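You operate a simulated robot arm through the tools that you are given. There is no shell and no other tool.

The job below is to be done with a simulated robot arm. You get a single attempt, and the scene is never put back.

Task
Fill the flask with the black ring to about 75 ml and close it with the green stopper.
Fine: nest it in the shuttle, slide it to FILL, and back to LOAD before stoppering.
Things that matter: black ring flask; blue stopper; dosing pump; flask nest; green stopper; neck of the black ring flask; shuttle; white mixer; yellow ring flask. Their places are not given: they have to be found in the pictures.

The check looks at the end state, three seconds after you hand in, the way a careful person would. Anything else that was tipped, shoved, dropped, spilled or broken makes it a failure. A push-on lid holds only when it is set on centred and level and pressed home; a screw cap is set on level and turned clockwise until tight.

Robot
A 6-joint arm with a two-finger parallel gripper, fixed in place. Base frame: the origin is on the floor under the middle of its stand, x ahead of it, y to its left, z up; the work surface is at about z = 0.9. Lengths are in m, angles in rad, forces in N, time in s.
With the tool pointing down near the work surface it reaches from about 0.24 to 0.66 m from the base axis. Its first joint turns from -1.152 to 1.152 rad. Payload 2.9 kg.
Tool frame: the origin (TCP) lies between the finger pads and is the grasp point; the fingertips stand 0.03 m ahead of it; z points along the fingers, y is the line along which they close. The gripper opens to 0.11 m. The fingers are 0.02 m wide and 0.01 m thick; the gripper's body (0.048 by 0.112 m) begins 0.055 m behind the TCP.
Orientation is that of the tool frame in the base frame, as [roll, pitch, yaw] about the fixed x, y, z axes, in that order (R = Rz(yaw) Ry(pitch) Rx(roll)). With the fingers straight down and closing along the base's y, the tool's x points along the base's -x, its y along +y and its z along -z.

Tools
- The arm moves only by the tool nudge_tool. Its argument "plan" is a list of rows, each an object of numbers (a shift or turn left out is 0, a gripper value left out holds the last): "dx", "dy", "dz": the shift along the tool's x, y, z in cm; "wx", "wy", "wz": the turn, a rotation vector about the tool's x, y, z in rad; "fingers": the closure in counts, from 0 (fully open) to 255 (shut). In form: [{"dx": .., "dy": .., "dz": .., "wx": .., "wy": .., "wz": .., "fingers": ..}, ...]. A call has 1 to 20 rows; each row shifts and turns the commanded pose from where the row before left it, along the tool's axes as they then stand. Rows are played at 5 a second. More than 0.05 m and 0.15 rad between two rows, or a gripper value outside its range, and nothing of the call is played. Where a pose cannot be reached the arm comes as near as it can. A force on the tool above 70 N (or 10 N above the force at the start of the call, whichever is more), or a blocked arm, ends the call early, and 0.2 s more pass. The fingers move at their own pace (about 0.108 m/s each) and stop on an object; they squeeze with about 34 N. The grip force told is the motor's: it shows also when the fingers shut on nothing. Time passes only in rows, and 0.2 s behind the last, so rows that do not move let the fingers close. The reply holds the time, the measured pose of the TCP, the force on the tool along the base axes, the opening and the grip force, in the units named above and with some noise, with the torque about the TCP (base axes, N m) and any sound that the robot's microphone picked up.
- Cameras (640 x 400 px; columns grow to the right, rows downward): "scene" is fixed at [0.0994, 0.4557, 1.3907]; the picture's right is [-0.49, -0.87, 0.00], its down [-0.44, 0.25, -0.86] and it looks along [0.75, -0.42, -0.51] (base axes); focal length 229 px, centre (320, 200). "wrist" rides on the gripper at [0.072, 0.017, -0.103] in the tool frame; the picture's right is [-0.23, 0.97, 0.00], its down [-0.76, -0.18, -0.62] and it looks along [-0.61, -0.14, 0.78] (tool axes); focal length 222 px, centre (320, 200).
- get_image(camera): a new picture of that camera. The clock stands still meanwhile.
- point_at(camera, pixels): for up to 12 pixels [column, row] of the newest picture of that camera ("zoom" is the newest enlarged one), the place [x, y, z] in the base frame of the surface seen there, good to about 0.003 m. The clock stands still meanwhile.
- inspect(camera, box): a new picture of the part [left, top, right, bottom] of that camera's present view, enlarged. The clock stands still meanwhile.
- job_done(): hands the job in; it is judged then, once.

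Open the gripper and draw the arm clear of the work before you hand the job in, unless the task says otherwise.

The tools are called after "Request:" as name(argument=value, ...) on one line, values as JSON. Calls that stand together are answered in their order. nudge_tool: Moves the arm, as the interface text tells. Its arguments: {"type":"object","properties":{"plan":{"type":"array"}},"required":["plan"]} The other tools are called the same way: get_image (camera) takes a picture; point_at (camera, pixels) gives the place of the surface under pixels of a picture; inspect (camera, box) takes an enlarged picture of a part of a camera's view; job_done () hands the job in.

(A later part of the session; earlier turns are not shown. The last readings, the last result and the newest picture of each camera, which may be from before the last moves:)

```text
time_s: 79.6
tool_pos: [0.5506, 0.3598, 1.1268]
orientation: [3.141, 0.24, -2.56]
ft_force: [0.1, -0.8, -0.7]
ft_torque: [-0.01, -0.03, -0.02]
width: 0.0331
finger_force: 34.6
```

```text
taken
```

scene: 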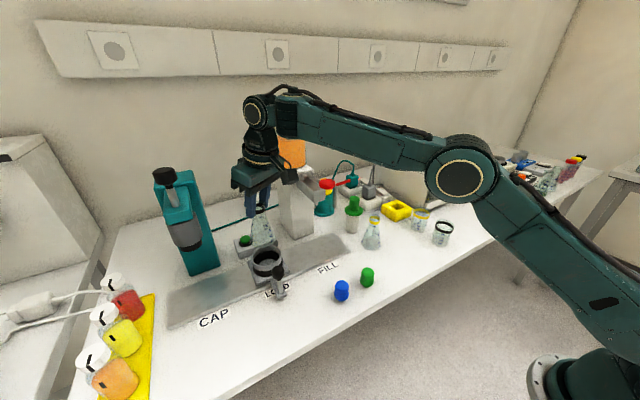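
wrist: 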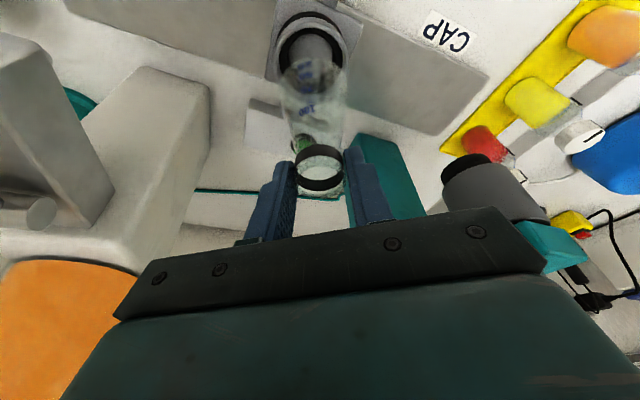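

It reached (0.5506, 0.3598, 1.127) with no flags. I zoom to compare the flask's base with the nest opening.

Request:
inspect(camera="scene", box=[220, 190, 320, 310])

Request:
inspect(camera="wrist", box=[240, 0, 400, 200])

```text
3.33 times, centred on (270, 250) of scene
```

zoom: 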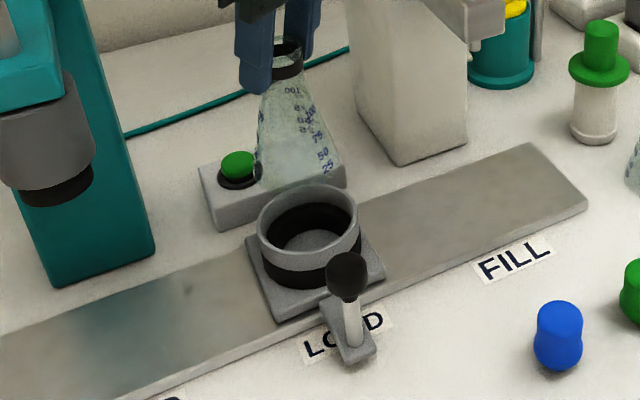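

```text
2.00 times, centred on (320, 100) of wrist
```

zoom: 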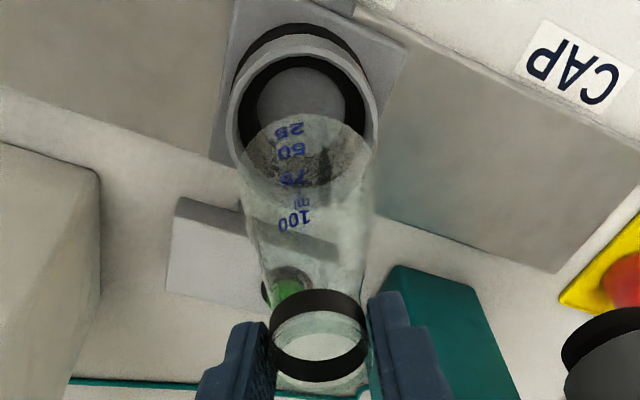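

The predicted pixels of the flask base centre and the nest centre both match the picture within about 1–2 mm. I lower 5 cm to just above the rim and look again.

Request:
nudge_tool(plan=[{"dx": 0.357, "dz": 1.457}, {"dx": 0.357, "dz": 1.457}, {"dx": 0.357, "dz": 1.457}, {"dx": 0.12, "dz": 0.485}, {}])

Request:
inspect(camera="scene", box=[230, 210, 310, 300])

Request:
inspect(camera="wrist", box=[240, 0, 400, 200])

```text
time_s: 80.8
tool_pos: [0.55, 0.3594, 1.0762]
orientation: [3.141, 0.24, -2.561]
ft_force: [0.5, 0.0, -0.2]
ft_torque: [-0.01, 0.01, 0.01]
width: 0.0328
finger_force: 33.8
```

```text
4.44 times, centred on (270, 255) of scene
```

zoom: 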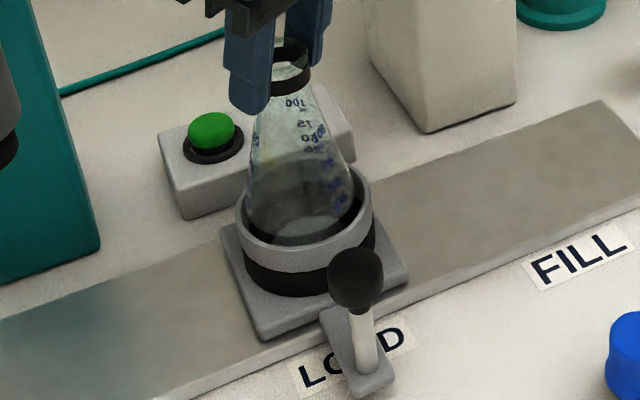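

```text
2.00 times, centred on (320, 100) of wrist
```

zoom: 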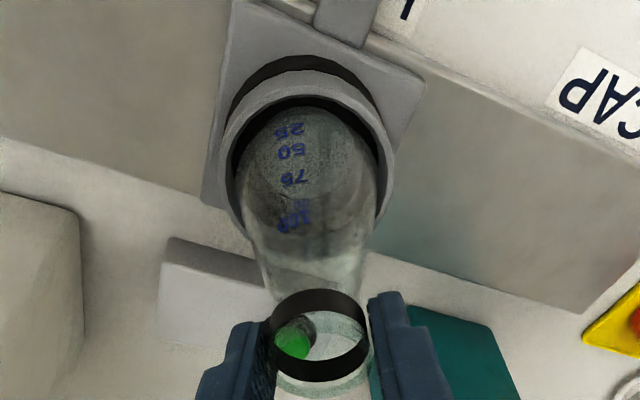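

The flask is just entering the rim, at most 1–2 mm off toward +y. I shift 1 mm in -y and lower in small steps, watching the force.

Request:
nudge_tool(plan=[{"dy": -0.1}, {"dx": 0.119, "dz": 0.485}, {"dx": 0.119, "dz": 0.485}, {"dx": 0.119, "dz": 0.485}, {}])

Request:
inspect(camera="scene", box=[230, 210, 310, 300])

```text
time_s: 82.0
tool_pos: [0.5488, 0.359, 1.0623]
orientation: [3.14, 0.239, -2.56]
ft_force: [0.5, -0.4, -0.4]
ft_torque: [0.0, -0.01, 0.01]
width: 0.0332
finger_force: 34.0
```

```text
4.44 times, centred on (270, 255) of scene
```

zoom: 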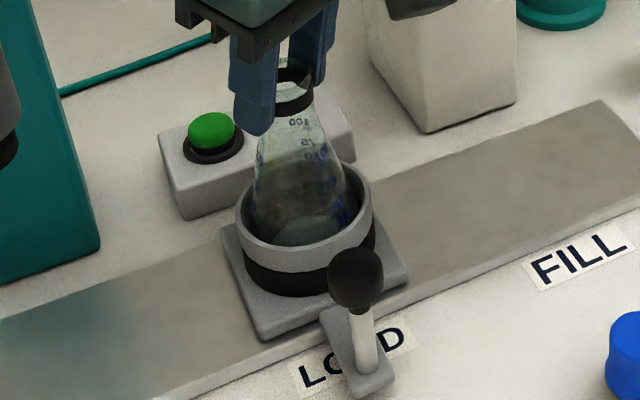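

The base is now inside the cup with no force. I continue down 2 cm in small steps.

Request:
nudge_tool(plan=[{"dx": 0.119, "dz": 0.485}, {"dx": 0.119, "dz": 0.485}, {"dx": 0.119, "dz": 0.485}, {"dx": 0.119, "dz": 0.485}, {}])

Request:
inspect(camera="scene", box=[230, 210, 310, 300])

```text
time_s: 83.2
tool_pos: [0.552, 0.3598, 1.0486]
orientation: [-3.141, 0.253, -2.561]
ft_force: [-0.1, 2.4, 33.5]
ft_torque: [0.18, -0.18, 0.06]
width: 0.0346
finger_force: 34.0
```

```text
4.44 times, centred on (270, 255) of scene
```

zoom: 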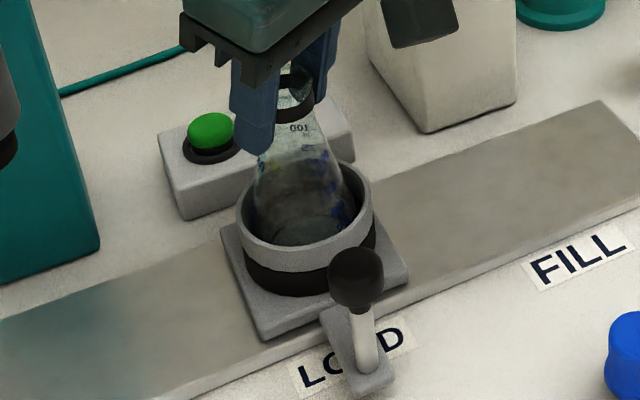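

At TCP z 1.0486 the force rose to 33 N and the fingers spread slightly, which suggests the base is sitting in the tapered black liner at about z 0.939. I back off a few millimetres and check.

Request:
nudge_tool(plan=[{"dx": -0.071, "dz": -0.291}, {}, {}])

Request:
inspect(camera="wrist", box=[240, 0, 400, 200])

```text
time_s: 84.0
tool_pos: [0.5516, 0.3596, 1.0473]
orientation: [-3.14, 0.247, -2.561]
ft_force: [6.7, 1.9, 20.4]
ft_torque: [0.42, -0.84, -0.03]
width: 0.0349
finger_force: 33.9
```

```text
2.00 times, centred on (320, 100) of wrist
```

zoom: 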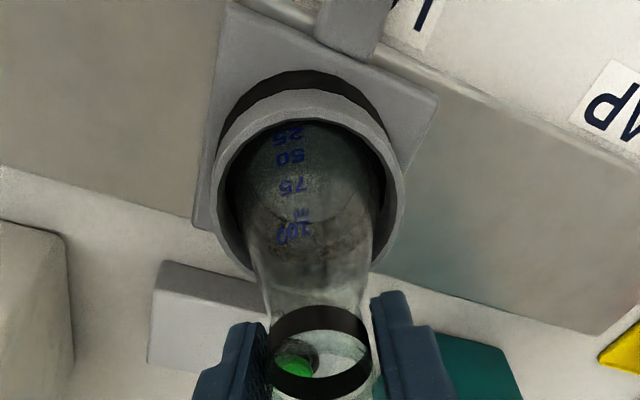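

Some load remains (20 N). I raise another 3–4 mm to unload before judging.

Request:
nudge_tool(plan=[{"dx": -0.071, "dz": -0.291}, {}, {}])

Request:
inspect(camera="scene", box=[240, 210, 300, 290])

```text
time_s: 84.8
tool_pos: [0.5502, 0.3593, 1.0475]
orientation: [-3.141, 0.24, -2.56]
ft_force: [4.0, 0.5, 13.9]
ft_torque: [0.33, -0.66, -0.04]
width: 0.0348
finger_force: 33.6
```

```text
5.00 times, centred on (270, 250) of scene
```

zoom: 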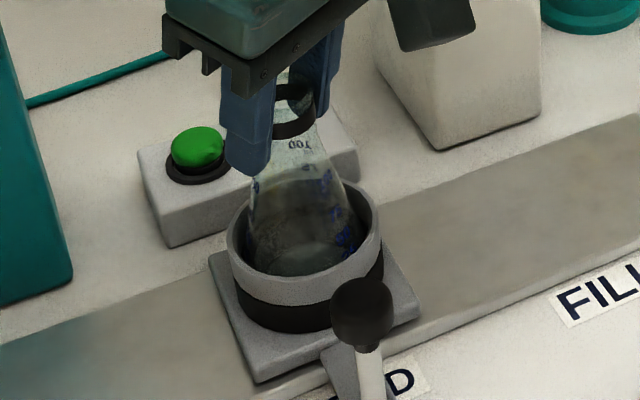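

The evidence (base at z≈0.942, where I earlier measured the black ring's inner top edge at radius 0.027) says the flask is seated on the black ring's ledge inside the grey collar. I unload 1–2 mm and open the fingers gently.

Request:
nudge_tool(plan=[{"dx": -0.036, "dz": -0.146}, {}, {"fingers": 180}, {"fingers": 165}, {"fingers": 150}, {"fingers": 125}, {"fingers": 100}, {}])

Request:
inspect(camera="scene", box=[240, 210, 300, 290])

Request:
inspect(camera="wrist", box=[240, 0, 400, 200])

```text
time_s: 86.6
tool_pos: [0.5504, 0.36, 1.0488]
orientation: [3.141, 0.239, -2.558]
ft_force: [0.3, 0.4, 0.4]
ft_torque: [-0.03, -0.04, 0.0]
width: 0.0667
finger_force: 0.0
```

```text
5.00 times, centred on (270, 250) of scene
```

zoom: 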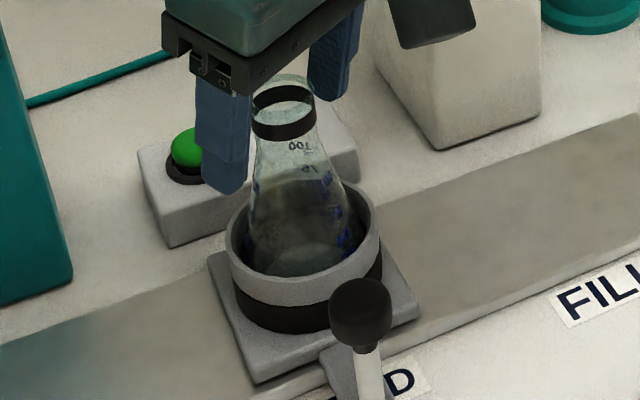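

```text
2.00 times, centred on (320, 100) of wrist
```

zoom: 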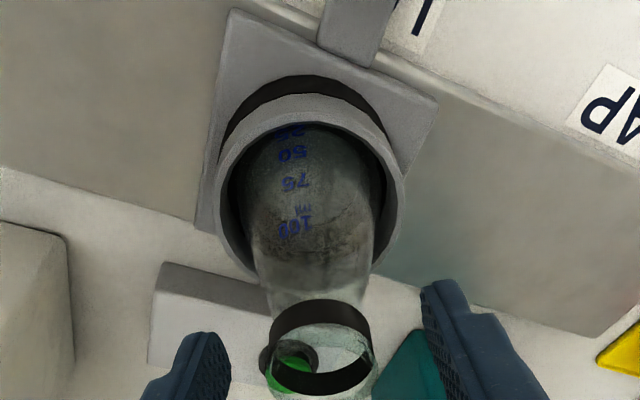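

The flask stands upright in the nest (ring centre at zoom (285,112), as predicted for vertical). I measure the ring to get the neck's position.

Request:
inspect(camera="scene", box=[245, 215, 295, 275])

```text
6.67 times, centred on (270, 245) of scene
```

zoom: 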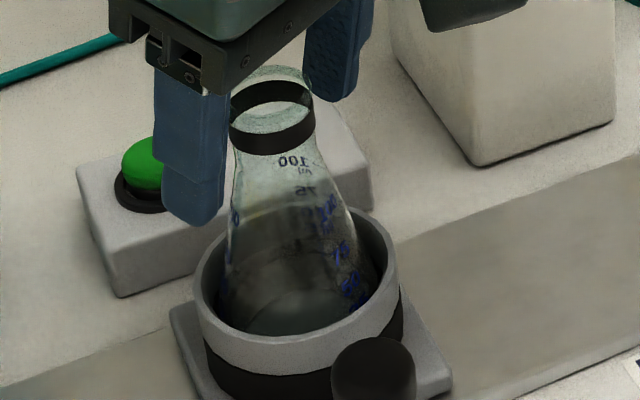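

Request:
point_at(camera="zoom", pixels=[[272, 145], [240, 135], [308, 132], [270, 92], [240, 100], [300, 90], [250, 350], [222, 320], [372, 370], [375, 230], [210, 250]])

```text
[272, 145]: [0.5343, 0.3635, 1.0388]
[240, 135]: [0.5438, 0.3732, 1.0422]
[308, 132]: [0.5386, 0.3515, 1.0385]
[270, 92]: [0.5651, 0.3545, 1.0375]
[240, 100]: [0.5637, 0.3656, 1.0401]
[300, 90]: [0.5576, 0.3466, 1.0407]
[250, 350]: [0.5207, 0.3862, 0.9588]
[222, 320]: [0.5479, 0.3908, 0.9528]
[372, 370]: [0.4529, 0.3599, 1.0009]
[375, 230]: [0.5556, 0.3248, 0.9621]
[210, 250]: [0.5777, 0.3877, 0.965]
```

The neck is centred near (0.5505, 0.359) with the ring at z≈1.039. I raise the open gripper 8 cm and then draw back along the same radial line.

Request:
nudge_tool(plan=[{"dx": -0.238, "dz": -0.971}, {"dx": -0.476, "dz": -1.942}, {"dx": -0.476, "dz": -1.942}, {"dx": -0.476, "dz": -1.942}, {"dx": -0.238, "dz": -0.971}, {"dx": 0.971, "dz": -0.238}, {"dx": 1.942, "dz": -0.476}, {"dx": 1.942, "dz": -0.476}, {"dx": 1.942, "dz": -0.476}, {"dx": 1.942, "dz": -0.476}, {"dx": 1.942, "dz": -0.476}, {"dx": 1.942, "dz": -0.476}, {"dx": 1.942, "dz": -0.476}, {}])

Request:
get_image(camera="scene")

```text
time_s: 89.6
tool_pos: [0.4248, 0.2774, 1.1304]
orientation: [3.141, 0.24, -2.561]
ft_force: [-0.5, -0.4, -0.6]
ft_torque: [0.01, 0.0, -0.02]
width: 0.0668
finger_force: 0.0
```

```text
taken
```

scene: 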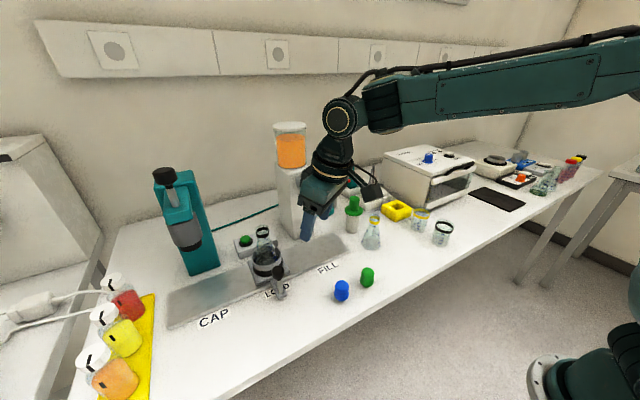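

The flask sits in the nest. I draw back a bit more, then turn the tool square to the track (closing along y) with a slightly larger outward lean, so the wrist stays clear of the pump lever during the slide.

Request:
nudge_tool(plan=[{"dx": 2.428, "dz": -0.595}, {"dx": 2.428, "dz": -0.595}, {"wx": 0.0345, "wz": 0.1408}, {"wx": 0.0345, "wz": 0.1408}, {"wx": 0.0345, "wz": 0.1408}, {"wx": 0.0345, "wz": 0.1408}, {"wy": -0.06}, {}])

Request:
get_image(camera="scene")

```text
time_s: 91.4
tool_pos: [0.3836, 0.2497, 1.1293]
orientation: [-3.139, 0.301, 3.142]
ft_force: [0.0, 0.8, -0.4]
ft_torque: [-0.01, 0.01, 0.0]
width: 0.067
finger_force: 0.2
```

```text
taken
```

scene: 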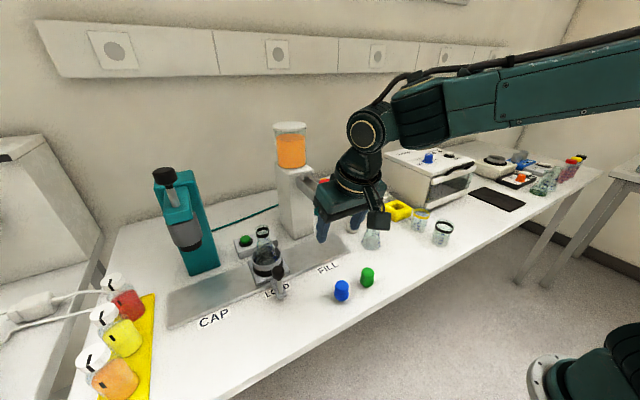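

The tool is square to the track. I move in +y in line with the knob (centre about (0.456, 0.359, 0.989)) and then over it from the robot's side.

Request:
nudge_tool(plan=[{"dy": 2}, {"dy": 3}, {"dy": 3}, {"dy": 2.9}, {"dx": -1.91, "dz": 0.591}, {"dx": -1.91, "dz": 0.591}, {"dx": -1.91, "dz": 0.591}, {"dx": -1.15, "dz": 0.355}, {"dx": 0.591, "dz": 1.91}, {"dx": 0.591, "dz": 1.91}, {}])

Request:
get_image(camera="wrist")

Request:
inspect(camera="scene", box=[220, 200, 340, 310])

```text
time_s: 93.8
tool_pos: [0.455, 0.3583, 1.089]
orientation: [-3.139, 0.3, -3.141]
ft_force: [0.1, 0.4, -0.5]
ft_torque: [0.03, 0.01, -0.03]
width: 0.0669
finger_force: 0.0
```

```text
taken
```

wrist: 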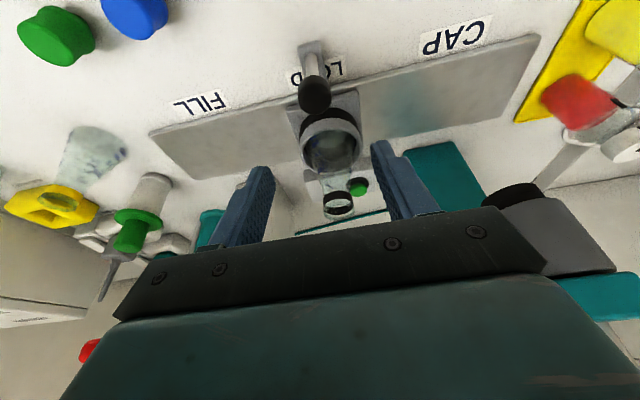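

```text
3.64 times, centred on (280, 255) of scene
```

zoom: 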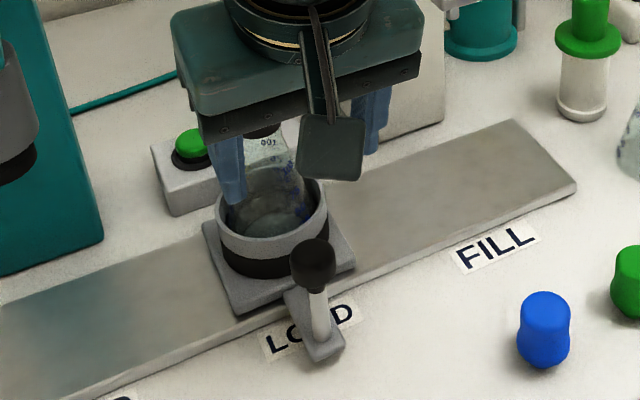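

I measure the knob again from this nearer wrist view (knob at (314,93)).

Request:
point_at(camera="wrist", pixels=[[314, 93], [302, 93], [326, 93], [314, 105], [314, 80], [310, 45], [335, 208], [318, 62]])

Request:
inspect(camera="wrist", box=[260, 20, 400, 220])

```text
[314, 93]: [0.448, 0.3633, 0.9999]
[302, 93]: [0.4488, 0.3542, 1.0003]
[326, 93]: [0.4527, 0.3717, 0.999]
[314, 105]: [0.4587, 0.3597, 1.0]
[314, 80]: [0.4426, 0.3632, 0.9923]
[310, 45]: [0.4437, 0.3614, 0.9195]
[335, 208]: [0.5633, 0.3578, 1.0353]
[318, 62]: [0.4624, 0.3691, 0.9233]
```

```text
2.00 times, centred on (330, 120) of wrist
```

zoom: 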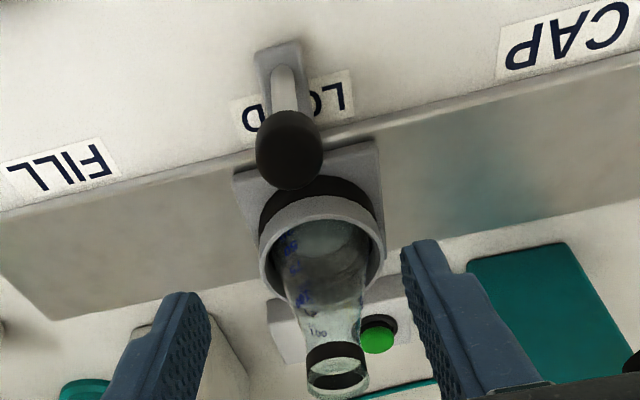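

The knob has a flat top at z 1.000, centred near (0.4515, 0.3625) with radius about 0.0115. I correct the offset and lower the open fingers around it.

Request:
nudge_tool(plan=[{"dx": 0.334, "dy": 0.42, "dz": -0.103}, {"dx": 0.591, "dz": 1.91}, {"dx": 0.591, "dz": 1.91}, {"dx": 0.591, "dz": 1.91}, {"dx": 0.591, "dz": 1.91}, {"dx": 0.473, "dz": 1.528}, {}])

Request:
inspect(camera="wrist", box=[220, 20, 420, 220])

Request:
inspect(camera="scene", box=[220, 200, 340, 310])

```text
time_s: 95.4
tool_pos: [0.4505, 0.3626, 0.9924]
orientation: [-3.139, 0.3, -3.14]
ft_force: [-0.2, -0.3, 0.9]
ft_torque: [-0.01, 0.02, 0.03]
width: 0.0673
finger_force: 0.0
```

```text
2.00 times, centred on (320, 120) of wrist
```

zoom: 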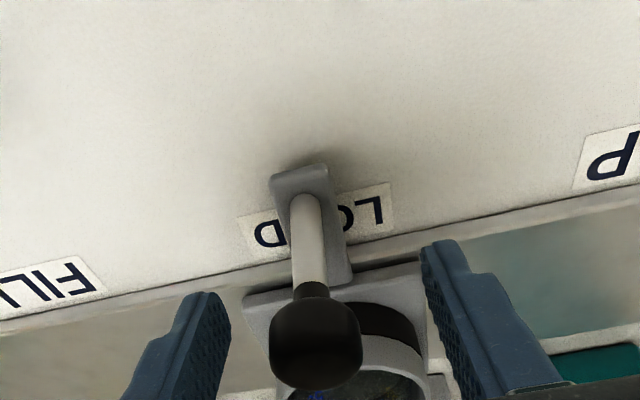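

```text
3.64 times, centred on (280, 255) of scene
```

zoom: 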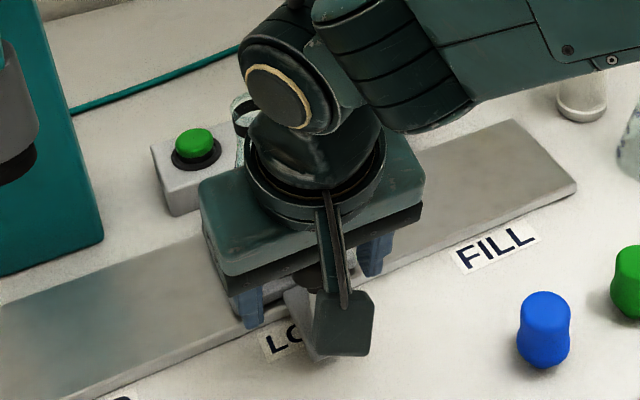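

The knob is between the fingers. I close on it step by step.

Request:
nudge_tool(plan=[{"fingers": 130}, {"fingers": 160}, {"fingers": 180}, {"fingers": 195}, {"fingers": 205}, {"fingers": 215}, {"fingers": 255}, {}, {}])

Request:
get_image(camera="scene")

Request:
inspect(camera="wrist", box=[220, 20, 420, 220])

```text
time_s: 97.4
tool_pos: [0.4506, 0.3621, 0.9923]
orientation: [-3.141, 0.301, -3.14]
ft_force: [0.5, -4.0, 0.6]
ft_torque: [0.33, 0.18, -0.15]
width: 0.0277
finger_force: 45.0
```

```text
taken
```

scene: 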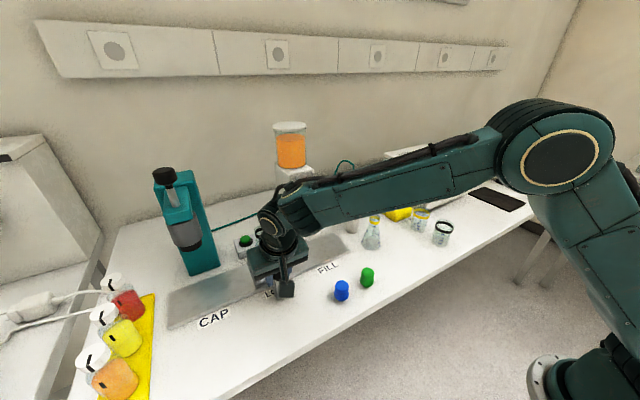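

```text
2.00 times, centred on (320, 120) of wrist
```

zoom: 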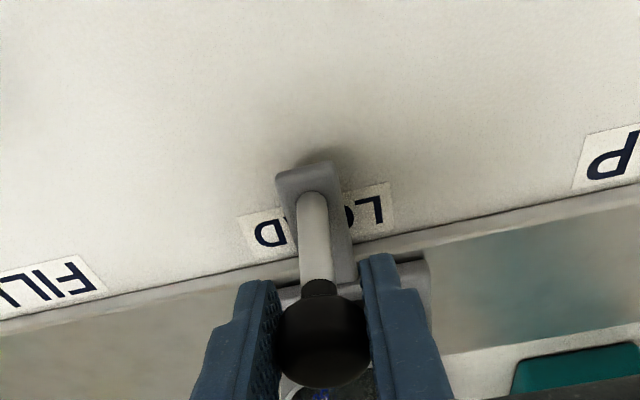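

The knob is gripped (opening 0.0277). I start sliding it toward FILL slowly and watch the force.

Request:
nudge_tool(plan=[{"dy": -0.3}, {"dy": -0.5}, {"dy": -0.6}, {"dy": -0.6}, {}])

Request:
inspect(camera="scene", box=[220, 200, 340, 310])

```text
time_s: 98.6
tool_pos: [0.4511, 0.3437, 0.9925]
orientation: [-3.14, 0.3, -3.138]
ft_force: [-6.7, 1.5, -0.8]
ft_torque: [0.32, -0.22, 0.34]
width: 0.0274
finger_force: 45.0
```

```text
3.64 times, centred on (280, 255) of scene
```

zoom: 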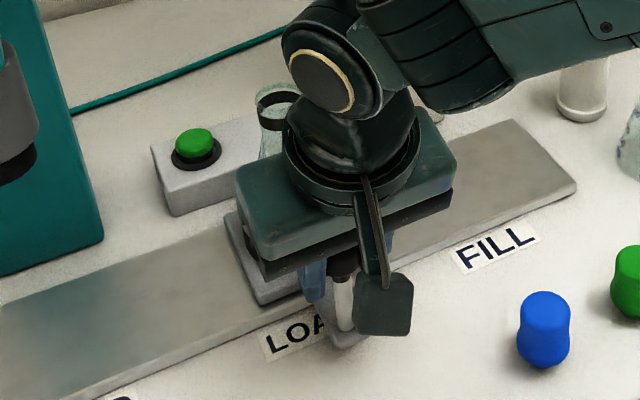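

The shuttle slides with little force and the flask comes along. I continue in 1 cm rows.

Request:
nudge_tool(plan=[{"dy": -0.7}, {"dy": -1}, {"dy": -1}, {"dy": -1}, {"dy": -1}, {"dy": -1}, {"dy": -1}, {"dy": -1}, {"dy": -1}, {"dy": -0.8}, {"dy": -0.5}, {}])

Request:
get_image(camera="scene")

```text
time_s: 101.2
tool_pos: [0.4509, 0.2408, 0.9928]
orientation: [-3.137, 0.296, -3.141]
ft_force: [-6.1, 1.1, -24.2]
ft_torque: [0.28, 0.72, 0.15]
width: 0.0277
finger_force: 44.9
```

```text
taken
```

scene: 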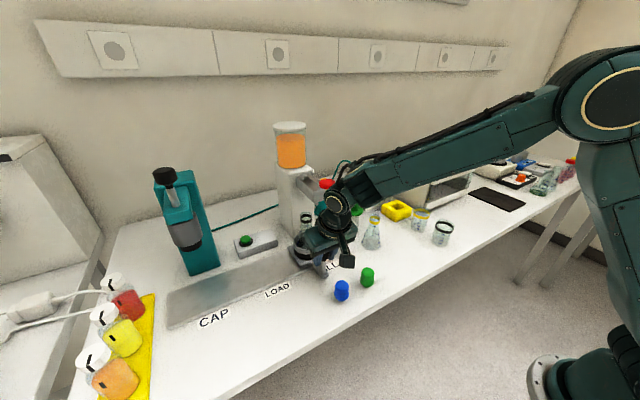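

About 3 cm remain to the nozzle line at y≈0.212. There is a slight downward pull, so I lower 1 mm and continue in small steps.

Request:
nudge_tool(plan=[{"dx": 0.03, "dz": 0.096}, {"dy": -0.7}, {"dy": -0.7}, {"dy": -0.6}, {}])

Request:
inspect(camera="scene", box=[260, 150, 380, 290])

```text
time_s: 102.4
tool_pos: [0.4511, 0.2221, 0.9925]
orientation: [-3.139, 0.298, -3.139]
ft_force: [-3.3, 0.9, -23.1]
ft_torque: [0.41, 0.35, 0.16]
width: 0.0278
finger_force: 45.1
```

```text
2.86 times, centred on (320, 220) of scene
```

zoom: 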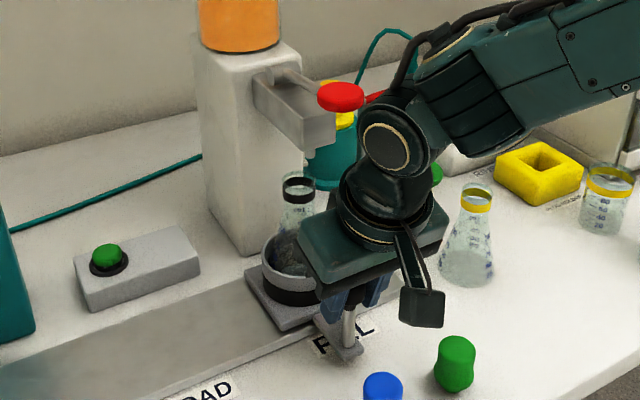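

The neck (zoom (298,185)) is nearly under the nozzle (zoom (305,150)). I continue in smaller steps to find the end stop.

Request:
nudge_tool(plan=[{"dy": -0.4}, {"dy": -0.3}, {"dy": -0.3}, {}])

Request:
nudge_tool(plan=[{"dy": -0.3}, {}])

Request:
inspect(camera="scene", box=[280, 180, 350, 270])

```text
time_s: 103.4
tool_pos: [0.4522, 0.2111, 0.9931]
orientation: [-3.139, 0.296, -3.14]
ft_force: [-1.0, -2.6, -27.6]
ft_torque: [0.26, -0.43, -0.18]
width: 0.0278
finger_force: 44.9
```

```text
time_s: 104.0
tool_pos: [0.4504, 0.2097, 0.9937]
orientation: [3.141, 0.299, -3.138]
ft_force: [-2.7, 3.9, -20.9]
ft_torque: [0.34, 0.88, -0.18]
width: 0.0275
finger_force: 45.4
```

```text
4.44 times, centred on (315, 225) of scene
```

zoom: 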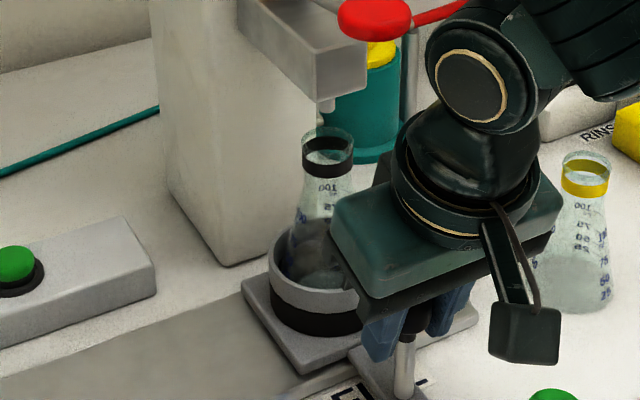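

The neck is close under the nozzle. I measure the ring and the nozzle precisely in this zoom.

Request:
inspect(camera="scene", box=[295, 185, 345, 245])

```text
6.67 times, centred on (320, 215) of scene
```

zoom: 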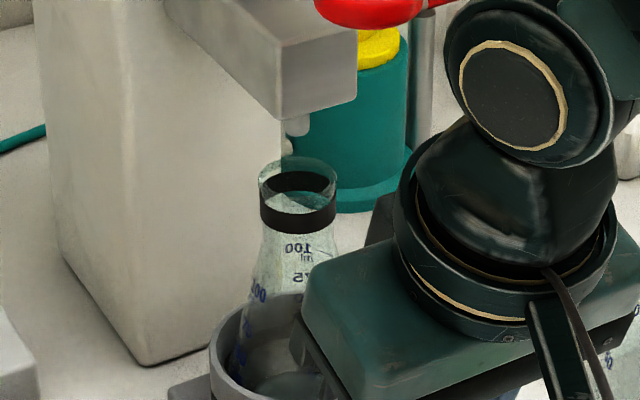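

Request:
point_at(camera="zoom", pixels=[[300, 226], [266, 215], [332, 215], [300, 182], [275, 185], [322, 182], [298, 125], [288, 143], [293, 135]])

```text
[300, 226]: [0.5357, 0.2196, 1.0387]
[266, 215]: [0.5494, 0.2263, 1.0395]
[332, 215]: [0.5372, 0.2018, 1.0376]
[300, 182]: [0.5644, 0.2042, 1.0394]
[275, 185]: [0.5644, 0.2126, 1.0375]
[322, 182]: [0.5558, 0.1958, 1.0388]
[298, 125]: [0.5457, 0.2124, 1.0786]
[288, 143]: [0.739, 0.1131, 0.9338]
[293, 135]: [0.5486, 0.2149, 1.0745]
```

The neck centre (0.551, 0.210) is right under the nozzle (0.550, 0.2105). I release the knob and back away upward and toward the robot.

Request:
nudge_tool(plan=[{"fingers": 195}, {"fingers": 150}, {"fingers": 100}, {}, {"dx": -0.296, "dz": -0.955}, {"dx": -0.113, "dz": -1.581}, {"dx": 0.364, "dz": -2.501}, {"dx": 1.319, "dz": -2.796}, {"dx": 1.319, "dz": -2.796}, {}])

Request:
get_image(camera="scene")

```text
time_s: 106.2
tool_pos: [0.3944, 0.2085, 1.0875]
orientation: [-3.139, 0.3, -3.14]
ft_force: [0.0, -0.7, -0.5]
ft_torque: [-0.01, 0.0, 0.02]
width: 0.0666
finger_force: 0.1
```

```text
taken
```

scene: 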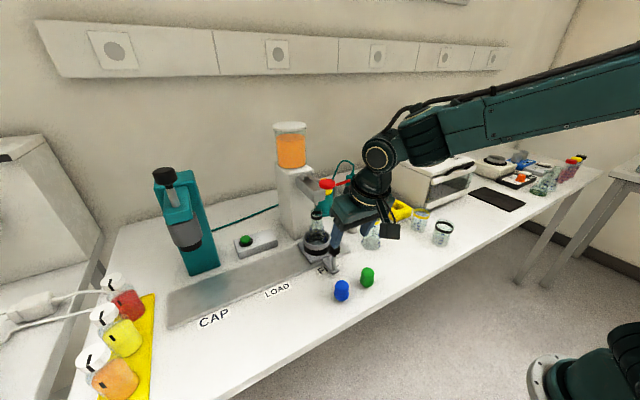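

The arm is clear. I set the tool vertical again here (low, where it is safe for the wrist), close the fingers, then rise to press height in front of the pump pad.

Request:
nudge_tool(plan=[{"wy": 0.1, "fingers": 255}, {"wy": 0.1}, {"wy": 0.1}, {"dz": -2}, {"dz": -3}, {"dz": -3}, {"dz": -3}, {"dz": -3}, {"dz": -2}, {}])

Request:
get_image(camera="scene")

Request:
get_image(camera="wrist")

```text
time_s: 108.4
tool_pos: [0.3969, 0.2096, 1.2472]
orientation: [-3.138, 0.001, -3.141]
ft_force: [0.2, -0.7, 0.6]
ft_torque: [-0.02, 0.01, -0.01]
width: 0.0001
finger_force: 34.4
```

```text
taken
```

scene: 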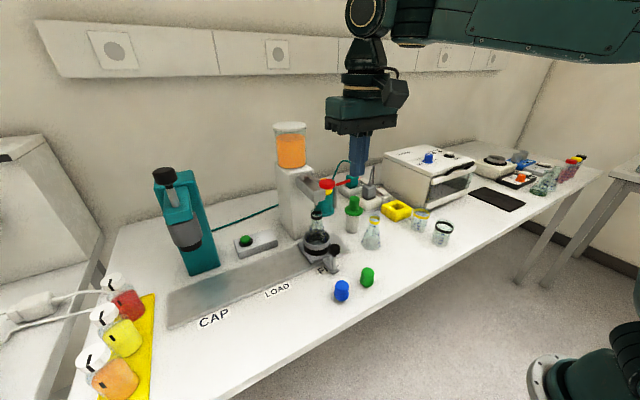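

```text
taken
```

wrist: 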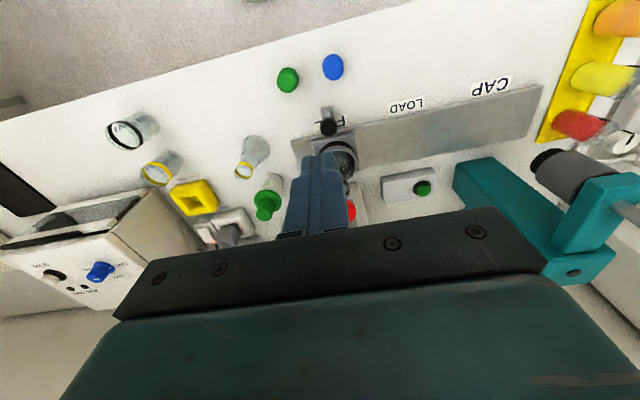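

The shuttle stands at FILL with the flask under the nozzle. I zoom in on the flask and the pad to have a "before" picture and the pad's exact place.

Request:
inspect(camera="scene", box=[285, 165, 355, 275])

Request:
point_at(camera="zoom", pixels=[[325, 65], [300, 65], [350, 65], [325, 55], [325, 75], [310, 105]])

```text
3.64 times, centred on (320, 220) of scene
```

zoom: 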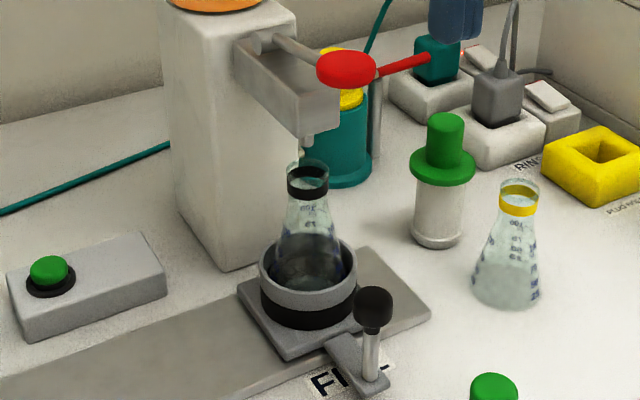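

```text
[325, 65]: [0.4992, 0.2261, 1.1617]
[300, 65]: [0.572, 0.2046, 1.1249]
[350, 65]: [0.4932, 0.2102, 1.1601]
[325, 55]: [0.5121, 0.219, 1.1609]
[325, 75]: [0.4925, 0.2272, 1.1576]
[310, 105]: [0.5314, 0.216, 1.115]
```

The pad's top is centred near (0.492, 0.212, 1.162). I move the closed fingertips over it and come down to about 1 cm above.

Request:
nudge_tool(plan=[{"dx": -2, "dy": 0.1}, {"dx": -3, "dy": 0.1}, {"dx": -3}, {"dx": -1.5}, {"dz": 2}, {"dz": 2}, {}])

Request:
inspect(camera="scene", box=[270, 90, 390, 270])

```text
time_s: 110.0
tool_pos: [0.4904, 0.2112, 1.2055]
orientation: [-3.139, 0.001, -3.139]
ft_force: [-0.3, -1.0, -0.3]
ft_torque: [0.01, -0.01, -0.05]
width: 0.0002
finger_force: 34.1
```

```text
2.22 times, centred on (330, 180) of scene
```

zoom: 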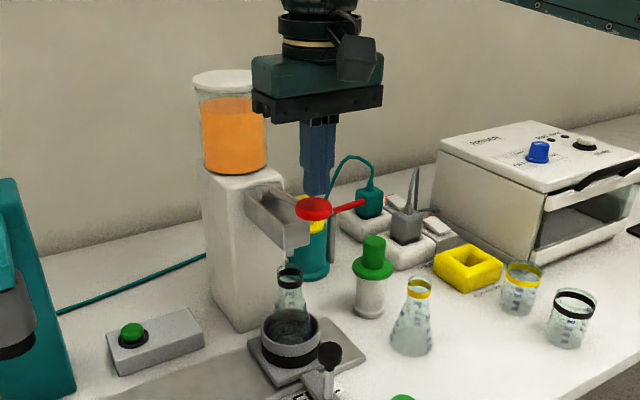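

The closed fingertips are just above the pad. I lower to contact in small steps, watching force and sounds.

Request:
nudge_tool(plan=[{"dz": 0.8}, {"dz": 0.4}, {"dz": 0.2}, {}])

```text
time_s: 111.0
tool_pos: [0.4895, 0.2108, 1.1919]
orientation: [-3.14, -0.001, -3.141]
ft_force: [0.8, 0.9, 0.6]
ft_torque: [0.02, 0.01, 0.0]
width: 0.0
finger_force: 34.0
```

The tips are about at the pad surface with no load yet. I press 4 mm and read the response.

Request:
nudge_tool(plan=[{"dz": 0.4}])

```text
time_s: 111.4
tool_pos: [0.4896, 0.2112, 1.1884]
orientation: [-3.141, 0.0, -3.141]
ft_force: [-0.3, 0.8, 0.4]
ft_torque: [0.0, 0.03, 0.03]
width: 0.0001
finger_force: 34.0
```

Request:
nudge_tool(plan=[{"dz": 0.4}])

Request:
inspect(camera="scene", box=[285, 155, 355, 275])

```text
time_s: 111.8
tool_pos: [0.4908, 0.2119, 1.1825]
orientation: [-3.141, 0.001, -3.14]
ft_force: [-0.8, -0.4, 0.8]
ft_torque: [0.02, 0.01, -0.02]
width: 0.0
finger_force: 33.6
```

```text
3.33 times, centred on (320, 215) of scene
```

zoom: 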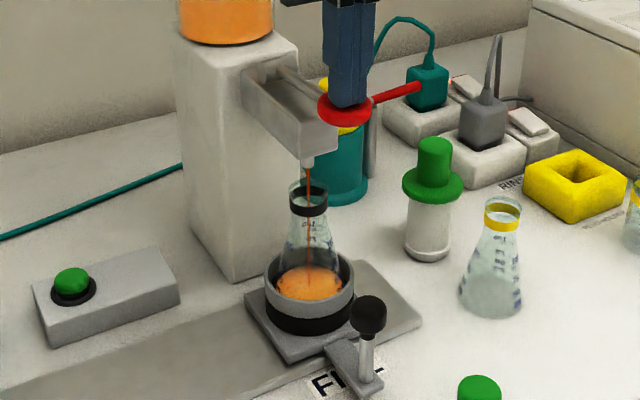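

Liquid is already flowing while the lever is slightly down. The clock stands still while I look, so I zoom on the level right now.

Request:
inspect(camera="scene", box=[300, 205, 335, 255])

Request:
get_image(camera="wrist")

```text
8.00 times, centred on (318, 230) of scene
```

zoom: 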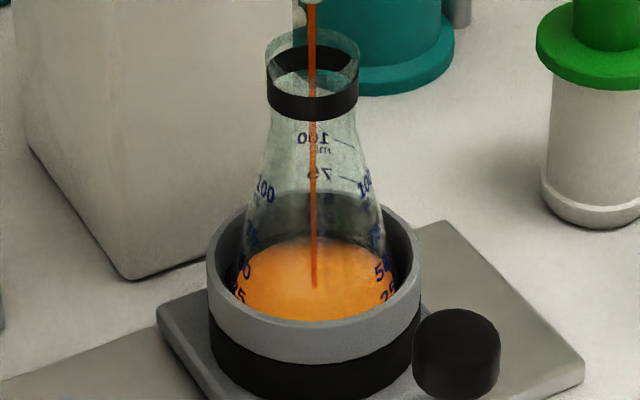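

```text
taken
```

wrist: 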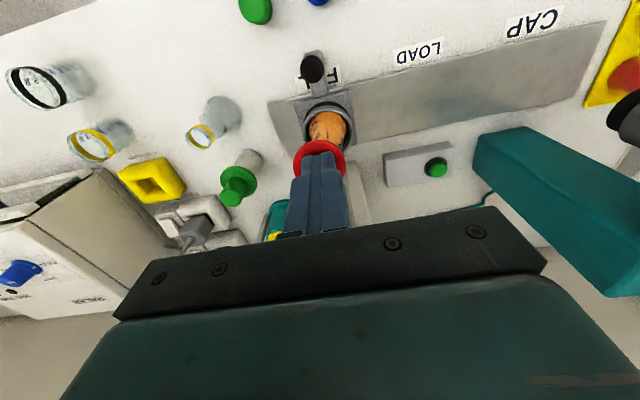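

The level at the glass edge lies roughly between the 25 and 50 marks, and the flow is fast. I lift the tool at once to stop it and then read the level calmly.

Request:
nudge_tool(plan=[{"dz": -3}])

Request:
inspect(camera="scene", box=[300, 205, 335, 255])

Request:
inspect(camera="scene", box=[285, 155, 355, 275])

```text
time_s: 112.2
tool_pos: [0.4903, 0.2117, 1.2133]
orientation: [-3.14, 0.0, -3.138]
ft_force: [0.3, -0.2, -0.9]
ft_torque: [0.03, 0.02, 0.0]
width: 0.0001
finger_force: 33.9
```

```text
8.00 times, centred on (318, 230) of scene
```

zoom: 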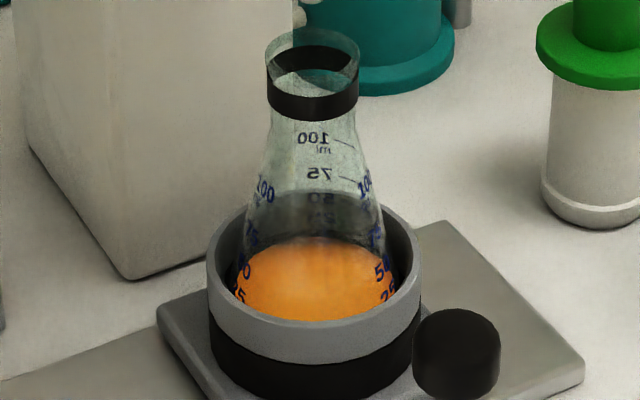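

```text
3.33 times, centred on (320, 215) of scene
```

zoom: 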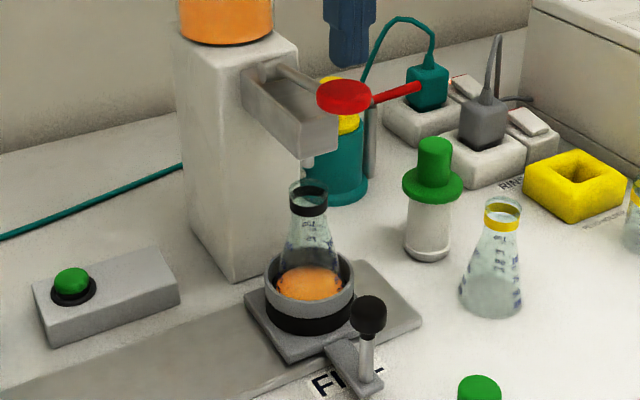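

The lever sprang back and the flow stopped. I measure the liquid surface and the printed marks to read the level.

Request:
inspect(camera="scene", box=[305, 215, 331, 247])

Request:
point_at(camera="zoom", pixels=[[320, 250], [320, 290], [280, 270], [370, 270], [320, 222], [250, 260], [400, 260]])

```text
12.50 times, centred on (318, 231) of scene
```

zoom: 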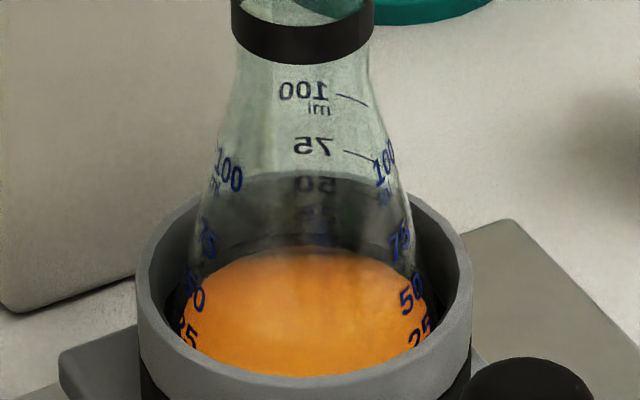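

```text
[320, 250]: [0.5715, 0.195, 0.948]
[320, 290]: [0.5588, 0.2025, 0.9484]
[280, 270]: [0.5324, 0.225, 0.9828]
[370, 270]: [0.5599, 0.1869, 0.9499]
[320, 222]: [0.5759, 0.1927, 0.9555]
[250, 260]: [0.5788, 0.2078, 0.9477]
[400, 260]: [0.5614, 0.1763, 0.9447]
```

The surface is at z≈0.949 with radius about 0.03, only about 5 mm above the flask's base. That is well below the 25 mark (back wall, zoom row ~215), so only a few ml are in. I press again for a known time (about 0.8 s) to calibrate the flow.

Request:
nudge_tool(plan=[{"dz": 2.1}, {"dz": 1.0}, {}, {}, {}, {"dz": -3.1}])

Request:
inspect(camera="scene", box=[305, 215, 331, 247])

```text
time_s: 113.6
tool_pos: [0.4914, 0.2132, 1.2147]
orientation: [-3.139, -0.002, -3.14]
ft_force: [-0.8, 0.1, -0.4]
ft_torque: [0.03, 0.0, -0.03]
width: 0.0
finger_force: 33.8
```

```text
12.50 times, centred on (318, 231) of scene
```

zoom: 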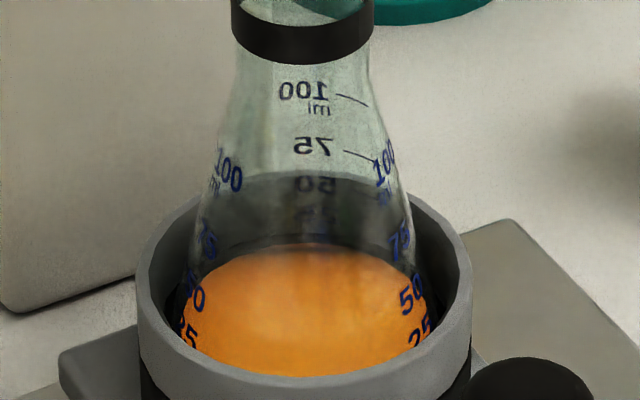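

The level rose only slightly (about 3–4 ml in 0.8 s), so the flow is slow. I press and hold for about 2 s and look while still pressed, since the clock stops between calls.

Request:
nudge_tool(plan=[{"dz": 2.1}, {"dz": 1.0}, {}, {}, {}, {}, {}, {}, {}, {}, {}])

Request:
inspect(camera="scene", box=[305, 215, 331, 247])

Request:
inspect(camera="scene", box=[285, 155, 355, 275])

```text
time_s: 116.0
tool_pos: [0.4896, 0.212, 1.1831]
orientation: [3.141, 0.001, -3.139]
ft_force: [-0.2, -1.9, 0.7]
ft_torque: [0.0, 0.0, 0.01]
width: 0.0
finger_force: 33.4
```

```text
12.50 times, centred on (318, 231) of scene
```

zoom: 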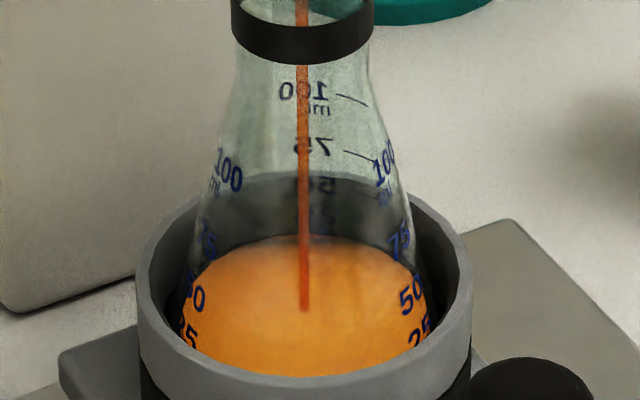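

```text
3.33 times, centred on (320, 215) of scene
```

zoom: 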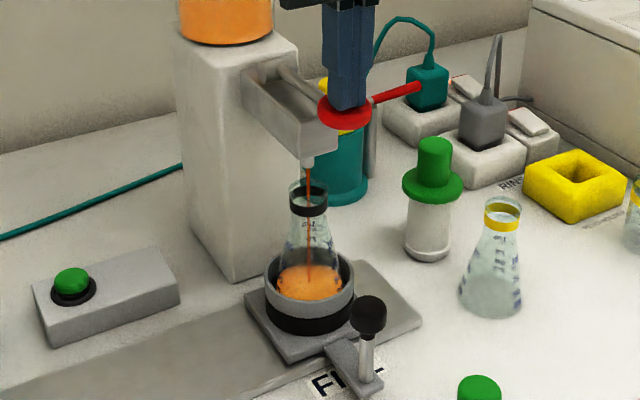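

The flow is about 4–5 ml/s and the level is now near 9 ml (back edge at row 236; the 25, 50 and 75 marks are at rows ~219, 189 and 153). I keep holding for another 4 s and look again.

Request:
nudge_tool(plan=[{}, {}, {}, {}, {}, {}, {}, {}, {}, {}, {}, {}, {}, {}, {}, {}, {}, {}, {}, {}])

Request:
inspect(camera="scene", box=[305, 215, 331, 247])

```text
time_s: 120.2
tool_pos: [0.4901, 0.2121, 1.1826]
orientation: [3.141, 0.001, -3.14]
ft_force: [0.1, 0.0, 0.9]
ft_torque: [0.01, 0.0, 0.02]
width: 0.0
finger_force: 34.0
```

```text
12.50 times, centred on (318, 231) of scene
```

zoom: 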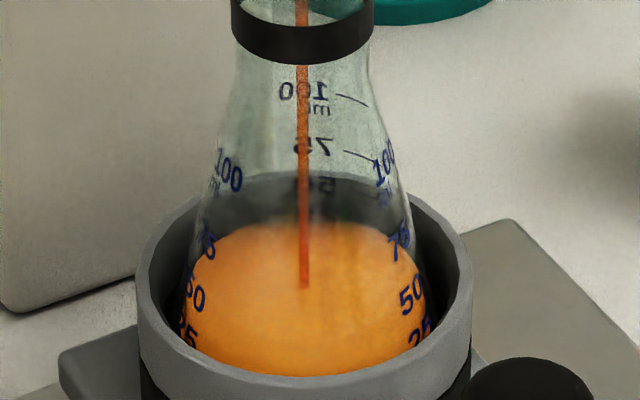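

The back edge is at row ~222, about 22 ml. The rate is about 3 ml/s, so I hold on for another 4 s.

Request:
nudge_tool(plan=[{}, {}, {}, {}, {}, {}, {}, {}, {}, {}, {}, {}, {}, {}, {}, {}, {}, {}, {}, {}])

Request:
inspect(camera="scene", box=[305, 215, 331, 247])

```text
time_s: 124.4
tool_pos: [0.4902, 0.2132, 1.1833]
orientation: [-3.141, -0.001, -3.139]
ft_force: [-0.7, 0.0, 1.3]
ft_torque: [0.01, 0.01, 0.04]
width: 0.0002
finger_force: 34.1
```

```text
12.50 times, centred on (318, 231) of scene
```

zoom: 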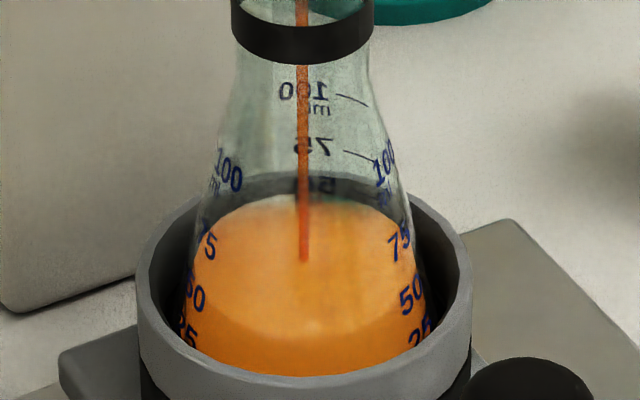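

The back edge is at row ~197, about 43 ml (≈5 ml/s). I hold another 3.6 s and check.

Request:
nudge_tool(plan=[{}, {}, {}, {}, {}, {}, {}, {}, {}, {}, {}, {}, {}, {}, {}, {}, {}])

Request:
inspect(camera="scene", box=[305, 215, 331, 247])

```text
time_s: 128.0
tool_pos: [0.4909, 0.2126, 1.1822]
orientation: [3.141, 0.0, -3.139]
ft_force: [0.0, 0.0, 2.1]
ft_torque: [-0.02, 0.0, -0.02]
width: 0.0002
finger_force: 34.4
```

```text
12.50 times, centred on (318, 231) of scene
```

zoom: 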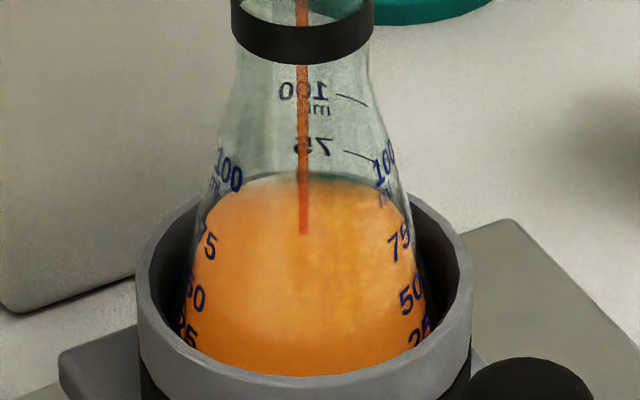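

The back edge is at row ~175, about 60 ml. I hold 2.4 s more (about 11 ml) and check before releasing.

Request:
nudge_tool(plan=[{}, {}, {}, {}, {}, {}, {}, {}, {}, {}, {}])

Request:
inspect(camera="scene", box=[305, 215, 331, 247])

```text
time_s: 130.4
tool_pos: [0.4907, 0.2116, 1.1826]
orientation: [-3.141, 0.0, -3.138]
ft_force: [-0.5, -0.3, 0.6]
ft_torque: [0.0, 0.03, 0.01]
width: 0.0
finger_force: 33.9
```

```text
12.50 times, centred on (318, 231) of scene
```

zoom: 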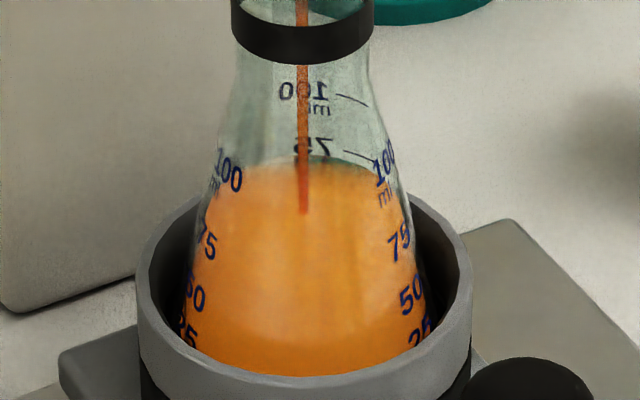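

The back edge is just under the 75 figure. I enlarge further to read it against the tick before the last bit.

Request:
inspect(camera="scene", box=[311, 219, 327, 233])

Request:
point_at(camera="zoom", pixels=[[320, 200], [260, 230], [400, 230], [320, 260], [320, 300]])

```text
16.00 times, centred on (319, 226) of scene
```

zoom: 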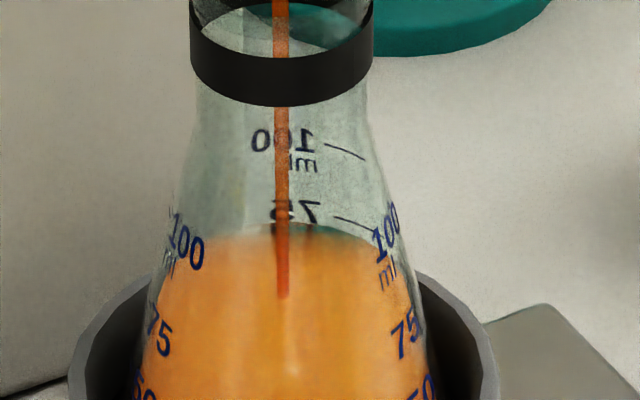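

```text
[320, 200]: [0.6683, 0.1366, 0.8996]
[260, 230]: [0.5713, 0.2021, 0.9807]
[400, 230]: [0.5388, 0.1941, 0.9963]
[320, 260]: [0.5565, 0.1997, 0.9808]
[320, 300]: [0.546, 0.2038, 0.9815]
```

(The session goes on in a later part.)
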